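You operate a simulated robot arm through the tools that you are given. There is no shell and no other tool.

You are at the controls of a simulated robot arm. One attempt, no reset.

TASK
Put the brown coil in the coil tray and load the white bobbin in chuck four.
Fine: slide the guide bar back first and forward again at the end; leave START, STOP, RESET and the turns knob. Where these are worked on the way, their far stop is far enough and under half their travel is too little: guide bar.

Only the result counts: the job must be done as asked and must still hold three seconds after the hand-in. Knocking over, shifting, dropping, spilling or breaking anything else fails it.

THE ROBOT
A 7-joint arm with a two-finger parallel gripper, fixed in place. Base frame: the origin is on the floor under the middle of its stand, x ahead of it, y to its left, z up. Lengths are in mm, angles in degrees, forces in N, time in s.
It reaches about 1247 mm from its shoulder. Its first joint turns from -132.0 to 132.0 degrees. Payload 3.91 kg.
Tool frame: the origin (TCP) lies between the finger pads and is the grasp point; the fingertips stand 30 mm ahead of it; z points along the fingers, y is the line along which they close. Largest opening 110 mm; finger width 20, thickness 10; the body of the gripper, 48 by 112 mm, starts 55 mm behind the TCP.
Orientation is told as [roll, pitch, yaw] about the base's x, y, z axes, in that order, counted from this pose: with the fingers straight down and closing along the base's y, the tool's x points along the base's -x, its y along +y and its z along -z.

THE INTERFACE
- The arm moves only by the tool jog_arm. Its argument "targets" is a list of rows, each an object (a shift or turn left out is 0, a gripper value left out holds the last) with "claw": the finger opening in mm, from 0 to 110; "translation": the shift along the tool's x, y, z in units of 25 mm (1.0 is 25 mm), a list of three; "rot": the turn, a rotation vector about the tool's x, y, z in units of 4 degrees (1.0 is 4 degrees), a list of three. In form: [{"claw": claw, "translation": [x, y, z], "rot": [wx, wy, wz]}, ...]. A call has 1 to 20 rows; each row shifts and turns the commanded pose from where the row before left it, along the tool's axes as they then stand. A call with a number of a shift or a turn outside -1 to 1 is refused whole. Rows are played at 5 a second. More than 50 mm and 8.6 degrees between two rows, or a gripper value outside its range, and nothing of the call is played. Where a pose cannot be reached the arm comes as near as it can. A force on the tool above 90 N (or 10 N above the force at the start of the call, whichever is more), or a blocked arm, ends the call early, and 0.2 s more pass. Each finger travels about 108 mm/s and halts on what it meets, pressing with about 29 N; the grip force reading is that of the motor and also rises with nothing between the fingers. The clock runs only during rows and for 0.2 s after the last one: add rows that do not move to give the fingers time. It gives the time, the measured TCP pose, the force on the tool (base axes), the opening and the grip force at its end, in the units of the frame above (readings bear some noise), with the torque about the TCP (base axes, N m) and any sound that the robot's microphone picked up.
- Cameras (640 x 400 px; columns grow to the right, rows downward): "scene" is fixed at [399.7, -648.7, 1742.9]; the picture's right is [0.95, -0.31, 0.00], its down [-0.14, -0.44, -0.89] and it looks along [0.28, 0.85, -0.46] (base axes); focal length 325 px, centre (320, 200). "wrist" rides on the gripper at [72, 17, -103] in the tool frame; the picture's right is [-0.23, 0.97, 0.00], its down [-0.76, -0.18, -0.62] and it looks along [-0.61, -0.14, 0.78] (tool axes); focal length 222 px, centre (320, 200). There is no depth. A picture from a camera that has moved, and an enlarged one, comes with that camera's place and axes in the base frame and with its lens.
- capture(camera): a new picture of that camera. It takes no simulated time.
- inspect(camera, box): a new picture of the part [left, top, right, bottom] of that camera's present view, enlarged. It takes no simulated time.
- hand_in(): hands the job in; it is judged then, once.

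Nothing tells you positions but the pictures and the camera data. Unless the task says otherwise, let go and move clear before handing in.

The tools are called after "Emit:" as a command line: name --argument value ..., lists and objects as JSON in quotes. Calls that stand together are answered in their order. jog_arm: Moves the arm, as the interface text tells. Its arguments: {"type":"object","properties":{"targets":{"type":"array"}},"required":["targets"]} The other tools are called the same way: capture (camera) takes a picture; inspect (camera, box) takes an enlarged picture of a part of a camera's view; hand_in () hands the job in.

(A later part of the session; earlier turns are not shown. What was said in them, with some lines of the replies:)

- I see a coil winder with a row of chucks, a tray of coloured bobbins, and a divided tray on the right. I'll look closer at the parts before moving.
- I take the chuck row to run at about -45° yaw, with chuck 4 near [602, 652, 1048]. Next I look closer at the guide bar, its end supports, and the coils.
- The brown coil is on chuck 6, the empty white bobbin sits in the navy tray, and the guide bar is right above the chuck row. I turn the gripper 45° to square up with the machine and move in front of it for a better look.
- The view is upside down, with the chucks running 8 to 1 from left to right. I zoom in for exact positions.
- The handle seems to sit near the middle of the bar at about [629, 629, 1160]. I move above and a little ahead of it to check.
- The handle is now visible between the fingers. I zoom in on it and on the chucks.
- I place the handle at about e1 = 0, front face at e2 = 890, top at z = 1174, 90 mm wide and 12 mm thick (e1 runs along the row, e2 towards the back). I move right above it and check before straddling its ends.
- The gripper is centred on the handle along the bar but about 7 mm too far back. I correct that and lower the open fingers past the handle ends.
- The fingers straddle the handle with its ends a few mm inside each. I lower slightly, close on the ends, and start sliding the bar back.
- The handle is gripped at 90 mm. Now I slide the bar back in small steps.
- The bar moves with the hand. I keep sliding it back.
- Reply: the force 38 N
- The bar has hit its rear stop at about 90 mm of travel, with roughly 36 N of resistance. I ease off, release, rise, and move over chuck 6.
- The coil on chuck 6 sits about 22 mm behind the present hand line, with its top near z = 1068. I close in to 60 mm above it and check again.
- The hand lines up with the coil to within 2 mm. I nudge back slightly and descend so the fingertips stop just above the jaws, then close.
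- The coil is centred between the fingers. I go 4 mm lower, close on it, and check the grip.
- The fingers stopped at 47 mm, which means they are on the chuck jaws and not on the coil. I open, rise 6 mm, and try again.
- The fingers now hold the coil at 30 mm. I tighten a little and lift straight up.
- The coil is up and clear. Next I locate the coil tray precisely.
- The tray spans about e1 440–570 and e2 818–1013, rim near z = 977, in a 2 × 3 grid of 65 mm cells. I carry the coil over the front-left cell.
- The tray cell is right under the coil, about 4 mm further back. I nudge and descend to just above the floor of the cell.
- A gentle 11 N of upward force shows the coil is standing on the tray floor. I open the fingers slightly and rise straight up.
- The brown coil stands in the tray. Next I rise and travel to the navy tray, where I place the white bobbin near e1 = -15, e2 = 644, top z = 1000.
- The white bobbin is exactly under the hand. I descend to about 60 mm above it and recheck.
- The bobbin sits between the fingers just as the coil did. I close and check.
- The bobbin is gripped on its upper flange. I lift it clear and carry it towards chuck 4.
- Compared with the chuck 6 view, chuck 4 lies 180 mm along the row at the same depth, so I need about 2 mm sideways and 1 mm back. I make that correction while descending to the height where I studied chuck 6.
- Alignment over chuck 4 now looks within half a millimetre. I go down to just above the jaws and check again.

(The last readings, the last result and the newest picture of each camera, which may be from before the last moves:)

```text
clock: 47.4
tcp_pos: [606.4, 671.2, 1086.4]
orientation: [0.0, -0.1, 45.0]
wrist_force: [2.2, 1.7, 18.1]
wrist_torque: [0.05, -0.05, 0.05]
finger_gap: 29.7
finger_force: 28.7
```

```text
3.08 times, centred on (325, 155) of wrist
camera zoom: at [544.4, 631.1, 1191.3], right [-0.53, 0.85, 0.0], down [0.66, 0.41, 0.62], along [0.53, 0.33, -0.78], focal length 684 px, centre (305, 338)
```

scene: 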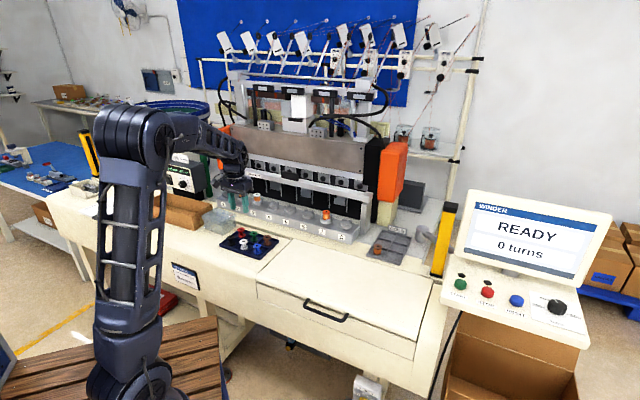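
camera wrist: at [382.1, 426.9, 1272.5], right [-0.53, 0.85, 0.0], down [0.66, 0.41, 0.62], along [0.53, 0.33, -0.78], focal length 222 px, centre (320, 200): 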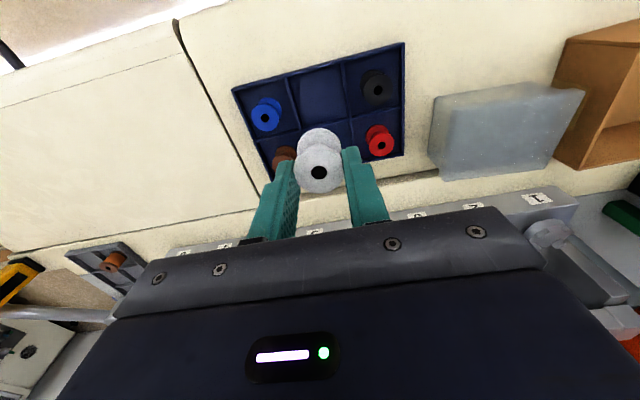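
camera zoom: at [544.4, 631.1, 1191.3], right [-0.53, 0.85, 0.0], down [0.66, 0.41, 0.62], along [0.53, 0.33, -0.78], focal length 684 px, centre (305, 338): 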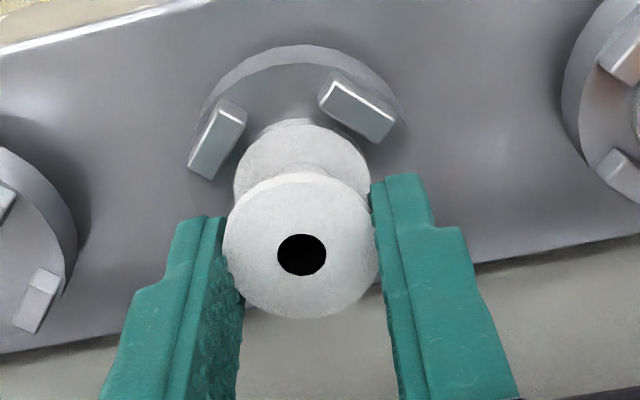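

Contact at 18 N with the lower flange sitting between the jaws just as the coil did in chuck 6. I ease off, open the fingers, and rise a little to check how it is seated.

Emit:
jog_arm --targets '[{"claw": 18, "translation": [0, 0, -0.05]}, {"claw": 30}, {"claw": 44}, {"claw": 50}, {"claw": 50}]'

Emit:
inspect --camera "wrist" --box '[250, 90, 400, 220]'

Emit:
inspect --camera "scene" --box '[255, 180, 305, 215]'

```text
clock: 48.6
tcp_pos: [606.8, 669.1, 1086.7]
orientation: [0.0, 0.1, 45.1]
wrist_force: [-1.0, 0.9, -0.8]
wrist_torque: [0.01, -0.01, 0.04]
finger_gap: 50.3
finger_force: 0.1
```

```text
3.08 times, centred on (325, 155) of wrist
camera zoom: at [544.5, 631.5, 1190.9], right [-0.53, 0.85, 0.0], down [0.66, 0.41, 0.62], along [0.53, 0.33, -0.78], focal length 684 px, centre (305, 338)
```

zoom: 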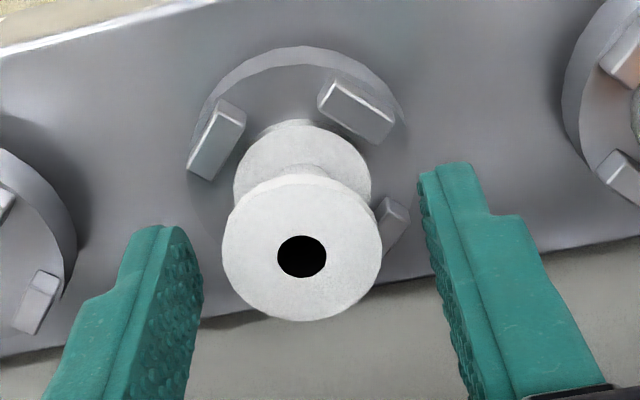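

```text
11.43 times, centred on (280, 198) of scene
camera zoom: at [399.7, -648.7, 1742.9], right [0.95, -0.31, 0.0], down [-0.14, -0.44, -0.89], along [0.28, 0.85, -0.46], focal length 3716 px, centre (777, 229)
```

zoom: 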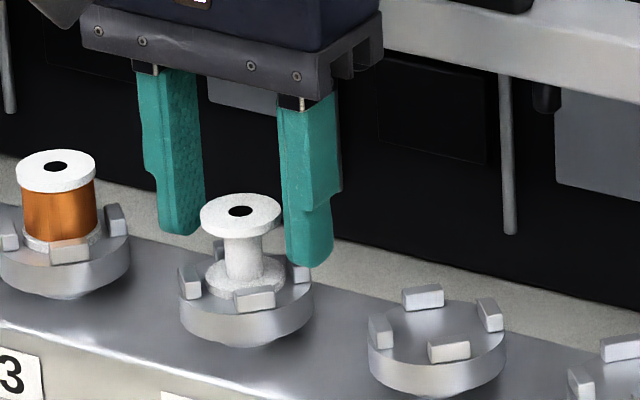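

Emit:
inspect --camera "scene" --box '[252, 190, 288, 212]'

Emit:
inspect --camera "wrist" --box '[290, 110, 350, 165]'

Emit:
inspect --camera "wrist" --box '[380, 80, 460, 150]'

```text
16.00 times, centred on (270, 201) of scene
camera zoom: at [399.7, -648.7, 1742.9], right [0.95, -0.31, 0.0], down [-0.14, -0.44, -0.89], along [0.28, 0.85, -0.46], focal length 5202 px, centre (1120, 184)
```

zoom: 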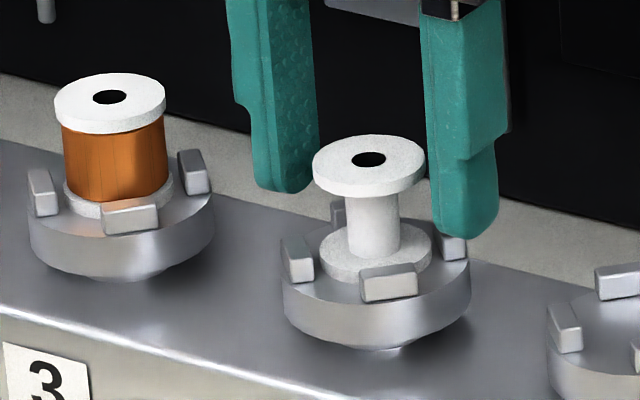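

```text
7.27 times, centred on (320, 138) of wrist
camera zoom: at [544.5, 631.5, 1190.9], right [-0.53, 0.85, 0.0], down [0.66, 0.41, 0.62], along [0.53, 0.33, -0.78], focal length 1615 px, centre (320, 654)
```

zoom: 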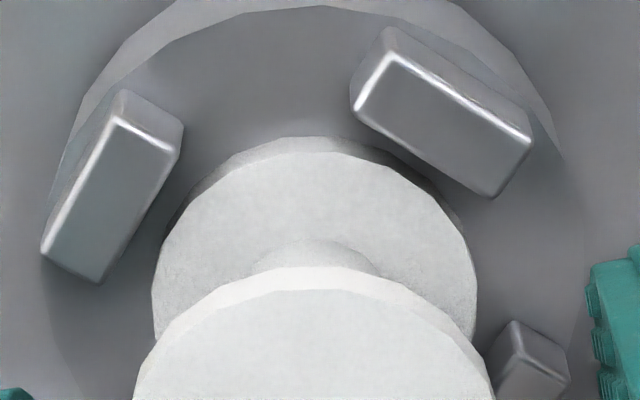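

```text
5.71 times, centred on (420, 115) of wrist
camera zoom: at [544.5, 631.5, 1190.9], right [-0.53, 0.85, 0.0], down [0.66, 0.41, 0.62], along [0.53, 0.33, -0.78], focal length 1269 px, centre (-251, 686)
```

zoom: 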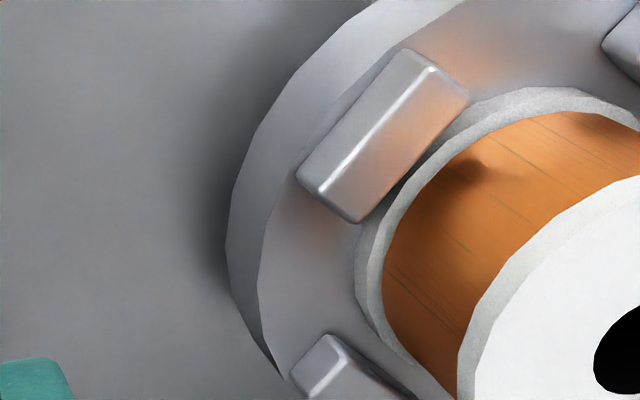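

The white bobbin is seated between the jaws of chuck 4, matching where the coil sat in chuck 6. I rise straight up, then go back over the guide bar handle.

Emit:
jog_arm --targets '[{"claw": 50, "translation": [0, 0, -0.2]}, {"translation": [0, 0, -0.4]}, {"translation": [0, 0, -0.8]}, {"translation": [0, 0, -0.9]}, {"translation": [0, 0, -0.9]}, {"translation": [0, 0, -0.9]}, {"translation": [0, 0, -0.9]}, {"translation": [0, 0, -0.9]}, {"translation": [0, 0, -0.9]}]'

Emit:
capture --camera "wrist"

Emit:
inspect --camera "scene" --box '[240, 150, 340, 230]'

```text
clock: 50.6
tcp_pos: [607.2, 668.9, 1256.5]
orientation: [0.0, 0.0, 45.0]
wrist_force: [0.1, -0.4, -0.7]
wrist_torque: [-0.05, 0.0, 0.01]
finger_gap: 50.2
finger_force: 0.0
```

```text
taken
camera wrist: at [544.8, 631.1, 1360.5], right [-0.53, 0.85, 0.0], down [0.66, 0.41, 0.62], along [0.53, 0.33, -0.78], focal length 222 px, centre (320, 200)
```

wrist: 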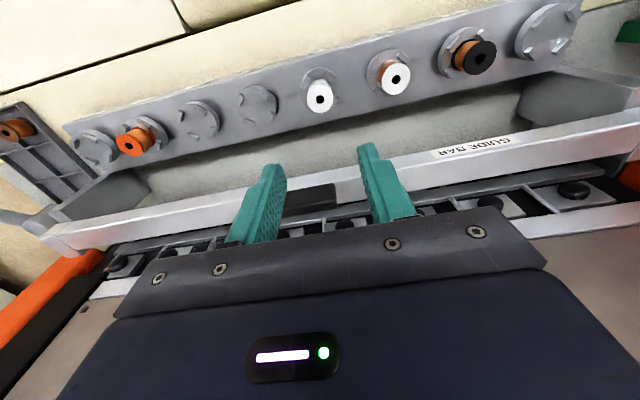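

```text
5.00 times, centred on (290, 190) of scene
camera zoom: at [399.7, -648.7, 1742.9], right [0.95, -0.31, 0.0], down [-0.14, -0.44, -0.89], along [0.28, 0.85, -0.46], focal length 1626 px, centre (470, 250)
```

zoom: 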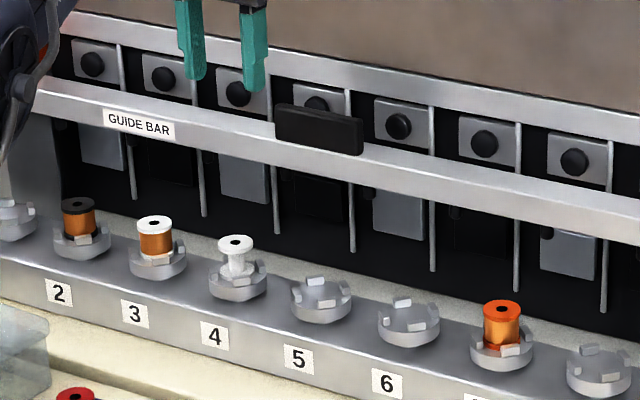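

The bobbin stands cleanly in chuck 4. Now I move over the handle with the fingers wide open.

Emit:
jog_arm --targets '[{"claw": 110, "translation": [-0.77, -0.44, 0]}, {"translation": [-0.77, -0.44, 0]}, {"translation": [-0.77, -0.44, 0]}, {"translation": [-0.77, -0.44, 0]}, {}]'

Emit:
capture --camera "wrist"

Emit:
inspect --camera "wrist" --box '[180, 60, 460, 235]'

```text
clock: 51.8
tcp_pos: [692.9, 693.4, 1256.8]
orientation: [0.0, 0.0, 45.0]
wrist_force: [-0.1, -0.4, -0.3]
wrist_torque: [0.0, 0.03, 0.04]
finger_gap: 110.1
finger_force: 0.1
```

```text
taken
camera wrist: at [630.2, 654.6, 1360.7], right [-0.53, 0.85, 0.0], down [0.66, 0.41, 0.62], along [0.53, 0.33, -0.78], focal length 222 px, centre (320, 200)
```

wrist: 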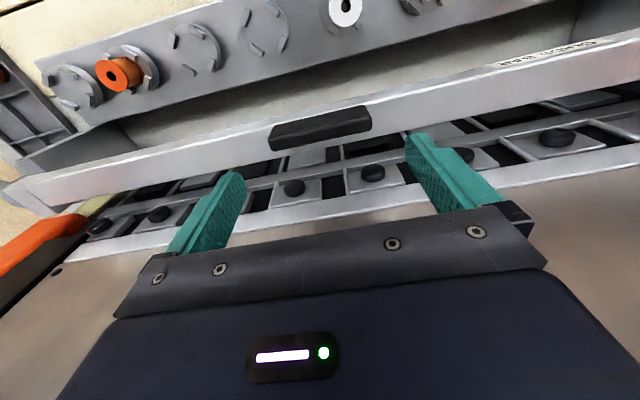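

```text
2.29 times, centred on (320, 148) of wrist
camera zoom: at [630.2, 654.6, 1360.7], right [-0.53, 0.85, 0.0], down [0.66, 0.41, 0.62], along [0.53, 0.33, -0.78], focal length 508 px, centre (320, 320)
```

zoom: 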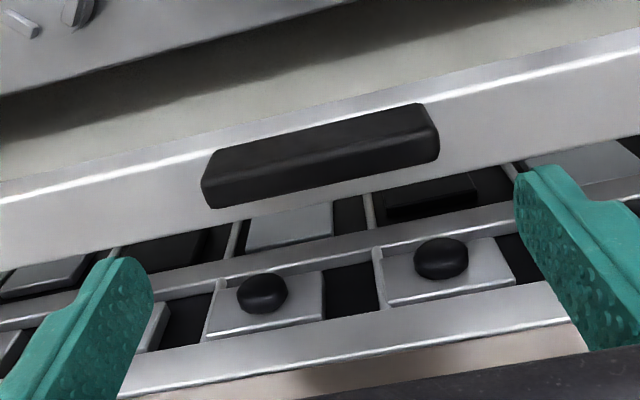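

The view matches the moment I released the bar, so I lower back onto the handle and grip it.

Emit:
jog_arm --targets '[{"claw": 110, "translation": [0, 0, 0.8]}, {"translation": [0, 0, 0.8]}, {"translation": [0, 0, 0.8]}, {"translation": [0, 0, 0.4]}, {}]'

Emit:
inspect --camera "wrist" --box '[180, 60, 460, 235]'

Emit:
inspect --camera "scene" --box '[250, 130, 330, 190]'

```text
clock: 53.0
tcp_pos: [692.9, 692.6, 1187.9]
orientation: [0.0, 0.0, 45.0]
wrist_force: [-0.6, 0.5, 0.6]
wrist_torque: [-0.01, -0.03, -0.01]
finger_gap: 110.0
finger_force: 0.1
```

```text
2.29 times, centred on (320, 148) of wrist
camera zoom: at [630.1, 654.6, 1291.1], right [-0.53, 0.85, 0.0], down [0.66, 0.41, 0.62], along [0.53, 0.33, -0.78], focal length 508 px, centre (320, 320)
```

zoom: 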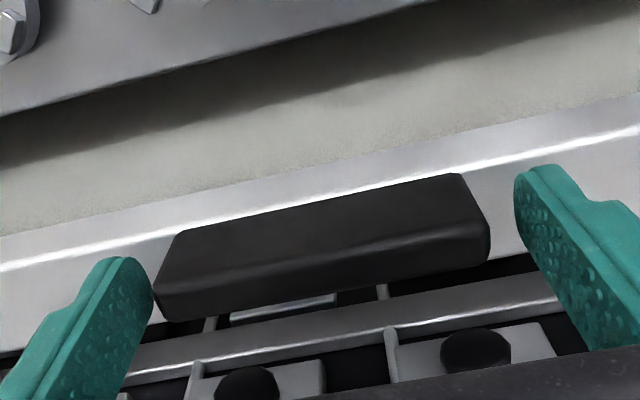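

```text
6.67 times, centred on (290, 160) of scene
camera zoom: at [399.7, -648.7, 1742.9], right [0.95, -0.31, 0.0], down [-0.14, -0.44, -0.89], along [0.28, 0.85, -0.46], focal length 2168 px, centre (520, 467)
```

zoom: 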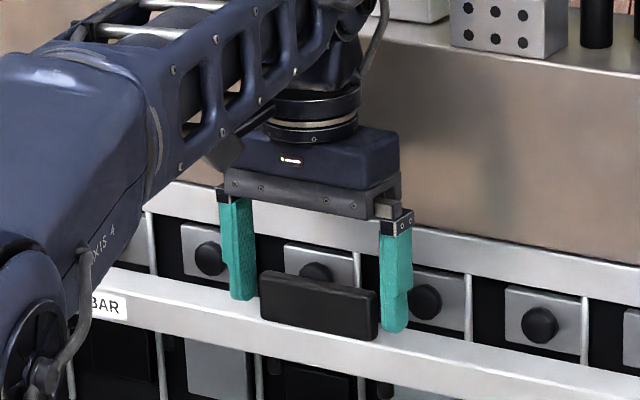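

Emit:
jog_arm --targets '[{"claw": 70, "translation": [0, 0, 0.04]}, {"claw": 70}, {"claw": 70}, {"claw": 70}, {"translation": [0.2, 0, 0]}, {"translation": [0.4, 0, 0]}, {"translation": [0.4, 0, 0]}, {"translation": [0.4, 0, 0]}, {"translation": [0.4, 0, 0]}]'

Emit:
capture --camera "wrist"

Emit:
inspect --camera "scene" --box '[220, 130, 400, 250]'

```text
clock: 55.0
tcp_pos: [660.6, 660.4, 1187.2]
orientation: [0.0, 0.0, 44.9]
wrist_force: [9.4, -7.4, 18.9]
wrist_torque: [-1.88, -1.49, 0.06]
finger_gap: 89.9
finger_force: 45.3
```

```text
taken
camera wrist: at [598.3, 621.9, 1290.8], right [-0.53, 0.85, 0.0], down [0.66, 0.41, 0.62], along [0.53, 0.33, -0.78], focal length 222 px, centre (320, 200)
```

wrist: 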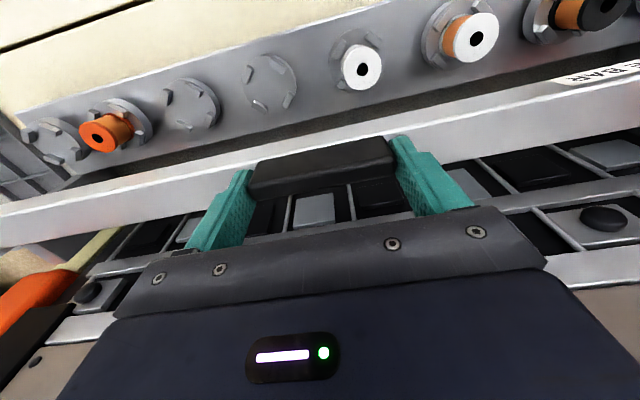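

```text
3.33 times, centred on (310, 190) of scene
camera zoom: at [399.7, -648.7, 1742.9], right [0.95, -0.31, 0.0], down [-0.14, -0.44, -0.89], along [0.28, 0.85, -0.46], focal length 1084 px, centre (353, 233)
```

zoom: 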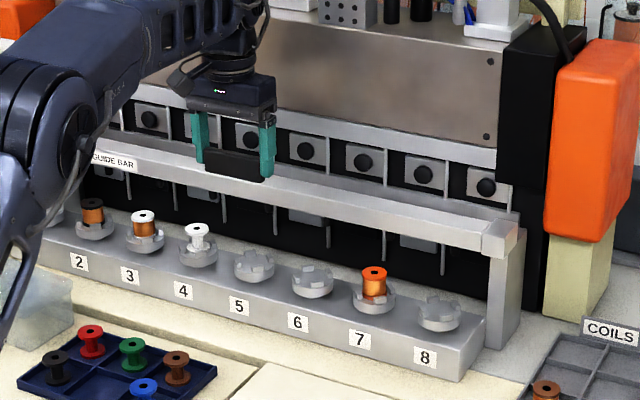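

The bar follows forward. I continue to its front stop.

Emit:
jog_arm --targets '[{"translation": [0.4, 0, 0]}, {"translation": [0.4, 0, 0]}, {"translation": [0.4, 0, 0]}, {"translation": [0.3, 0, 0]}, {"translation": [0.2, 0, 0]}, {}]'

Emit:
capture --camera "wrist"

Emit:
inspect --camera "scene" --box '[220, 130, 400, 250]'

```text
clock: 56.4
tcp_pos: [630.9, 630.8, 1186.3]
orientation: [0.0, 0.0, 45.0]
wrist_force: [10.5, -13.8, 24.1]
wrist_torque: [-1.19, -2.22, -0.8]
finger_gap: 90.1
finger_force: 44.9
```

```text
taken
camera wrist: at [568.2, 591.7, 1290.9], right [-0.53, 0.85, 0.0], down [0.66, 0.41, 0.62], along [0.53, 0.33, -0.78], focal length 222 px, centre (320, 200)
```

wrist: 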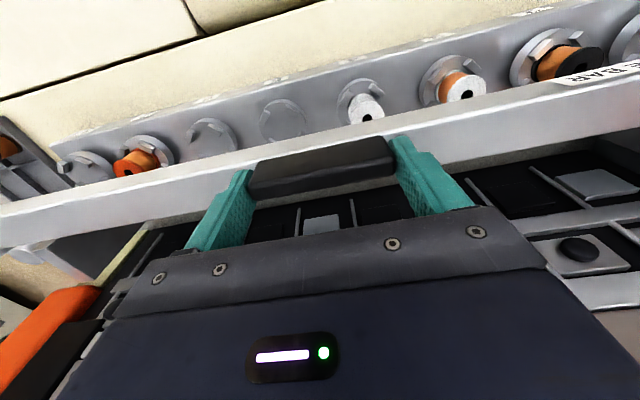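

```text
3.33 times, centred on (310, 190) of scene
camera zoom: at [399.7, -648.7, 1742.9], right [0.95, -0.31, 0.0], down [-0.14, -0.44, -0.89], along [0.28, 0.85, -0.46], focal length 1084 px, centre (353, 233)
```

zoom: 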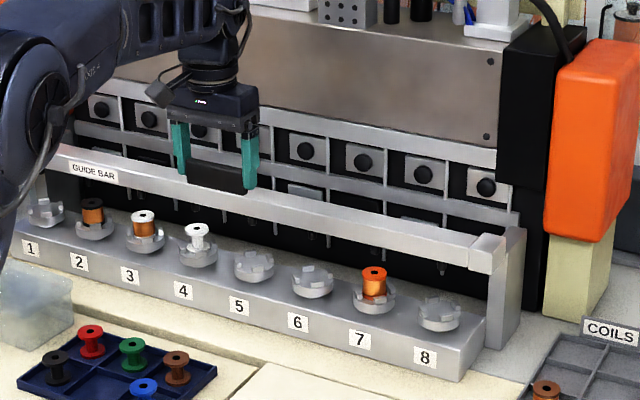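

Emit:
jog_arm --targets '[{"translation": [0.1, 0, 0]}, {"translation": [0.06, 0, 0]}, {}]'

Emit:
inspect --camera "scene" --box '[340, 170, 390, 230]'

```text
clock: 57.2
tcp_pos: [628.7, 629.2, 1187.0]
orientation: [0.0, 0.0, 44.9]
wrist_force: [29.6, 9.6, 23.9]
wrist_torque: [0.59, -0.32, 0.16]
finger_gap: 89.6
finger_force: 45.2
```

```text
6.67 times, centred on (365, 200) of scene
camera zoom: at [399.7, -648.7, 1742.9], right [0.95, -0.31, 0.0], down [-0.14, -0.44, -0.89], along [0.28, 0.85, -0.46], focal length 2168 px, centre (20, 200)
```

zoom: 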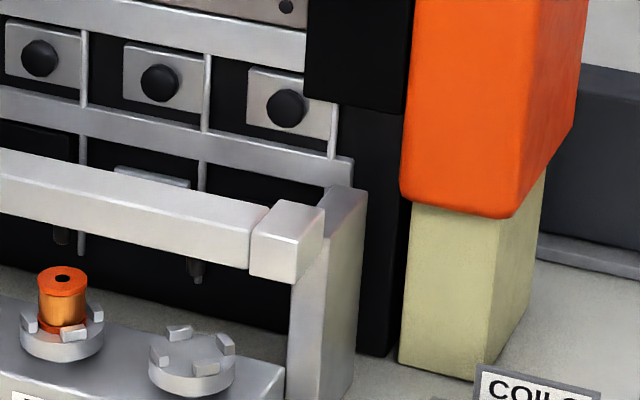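

The bar is back against its front stop, with about 28 N of resistance at the original position. I ease off, open, and rise clear.

Emit:
jog_arm --targets '[{"translation": [-0.04, 0, 0]}, {"claw": 100}, {"claw": 110}, {"claw": 110}, {"claw": 110}, {"translation": [0, 0, -0.3]}, {"translation": [0, 0, -0.8]}, {"translation": [0, 0, -0.8]}, {"translation": [0, 0, -0.8]}, {"translation": [0, 0, -0.8]}]'

Emit:
capture --camera "wrist"

Emit:
inspect --camera "scene" --box '[220, 130, 400, 250]'

```text
clock: 59.4
tcp_pos: [629.4, 630.0, 1273.7]
orientation: [0.0, 0.0, 45.0]
wrist_force: [-1.0, -1.4, -0.2]
wrist_torque: [-0.04, 0.06, 0.01]
finger_gap: 110.0
finger_force: 0.1
```

```text
taken
camera wrist: at [566.8, 591.0, 1376.9], right [-0.53, 0.85, 0.0], down [0.66, 0.41, 0.62], along [0.53, 0.33, -0.78], focal length 222 px, centre (320, 200)
```

wrist: 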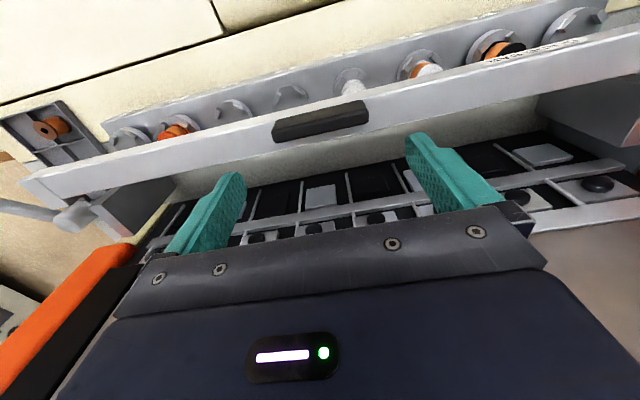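

```text
3.33 times, centred on (310, 190) of scene
camera zoom: at [399.7, -648.7, 1742.9], right [0.95, -0.31, 0.0], down [-0.14, -0.44, -0.89], along [0.28, 0.85, -0.46], focal length 1084 px, centre (353, 233)
```

zoom: 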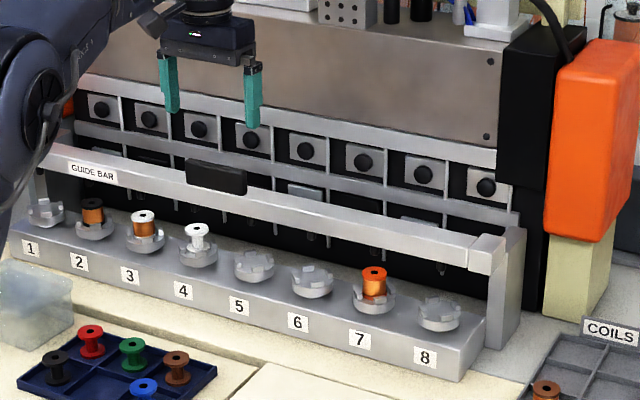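

Everything looks in place. I back the arm away from the machine and make a last check.

Emit:
jog_arm --targets '[{"translation": [0.8, 0, -0.3]}, {"translation": [0.9, 0, -0.3]}, {"translation": [0.9, 0, -0.3]}, {"translation": [0.9, 0, -0.3]}, {"translation": [0.9, 0, -0.3]}, {"translation": [0.9, 0, 0]}, {"translation": [0.9, 0, 0]}, {"translation": [0.9, 0, 0]}, {"translation": [0.9, 0, 0]}, {}, {}]'

Emit:
capture --camera "scene"

Emit:
inspect --camera "scene" --box '[200, 140, 360, 260]'

Emit:
inspect --camera "scene" --box '[340, 190, 440, 270]'

Emit:
inspect --camera "scene" --box '[252, 180, 302, 215]'

```text
clock: 61.8
tcp_pos: [484.5, 489.8, 1309.2]
orientation: [0.0, 0.0, 45.0]
wrist_force: [0.8, -0.3, -0.9]
wrist_torque: [-0.04, -0.01, 0.02]
finger_gap: 110.0
finger_force: 0.1
```

```text
taken
```

scene: 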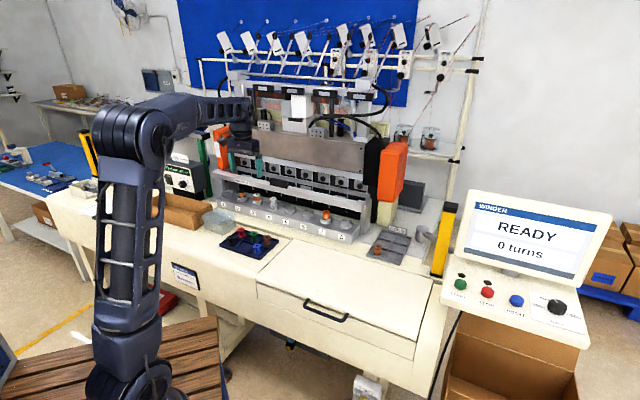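

```text
3.33 times, centred on (280, 200) of scene
camera zoom: at [399.7, -648.7, 1742.9], right [0.95, -0.31, 0.0], down [-0.14, -0.44, -0.89], along [0.28, 0.85, -0.46], focal length 1084 px, centre (453, 200)
```

zoom: 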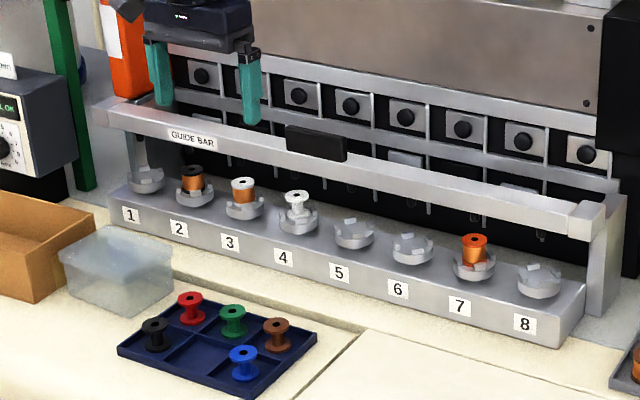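

```text
5.00 times, centred on (390, 230) of scene
camera zoom: at [399.7, -648.7, 1742.9], right [0.95, -0.31, 0.0], down [-0.14, -0.44, -0.89], along [0.28, 0.85, -0.46], focal length 1626 px, centre (-30, 50)
```

zoom: 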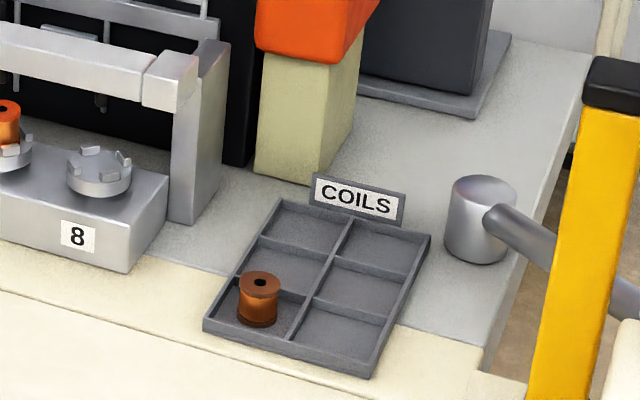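

```text
11.43 times, centred on (277, 198) of scene
camera zoom: at [399.7, -648.7, 1742.9], right [0.95, -0.31, 0.0], down [-0.14, -0.44, -0.89], along [0.28, 0.85, -0.46], focal length 3716 px, centre (811, 229)
```

zoom: 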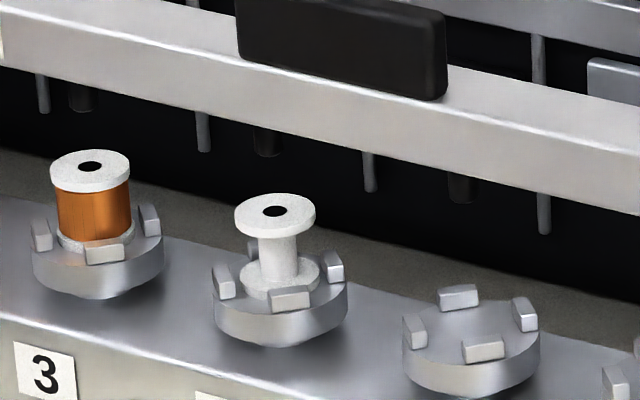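

The white bobbin sits in chuck 4 exactly as the coil does in chuck 3. The brown coil stands in the coil tray, the guide bar is forward again, and the arm is clear, so I hand in.

Emit:
hand_in

```text
The job is handed in.
```

The job is done and handed in; I don't have the verdict.

- **Brown coil:** I took it from chuck six. It stands upright in the front-left cell of the coil tray.
- **White bobbin:** I took the empty one from the navy tray and left the white coil in chuck three where it was. It now sits in chuck four at the same height and position as that coil.
- **Guide bar:** I slid it back about 90 mm to its rear stop before starting. At the end I brought it forward again to its front stop.

I never touched START, STOP, RESET or the turns knob, and nothing else looked moved in the last pictures. While reaching for the coil, the fingers briefly closed on chuck six's jaws; I opened, rose and gripped higher. The arm was open and clear of the machine at hand-in.
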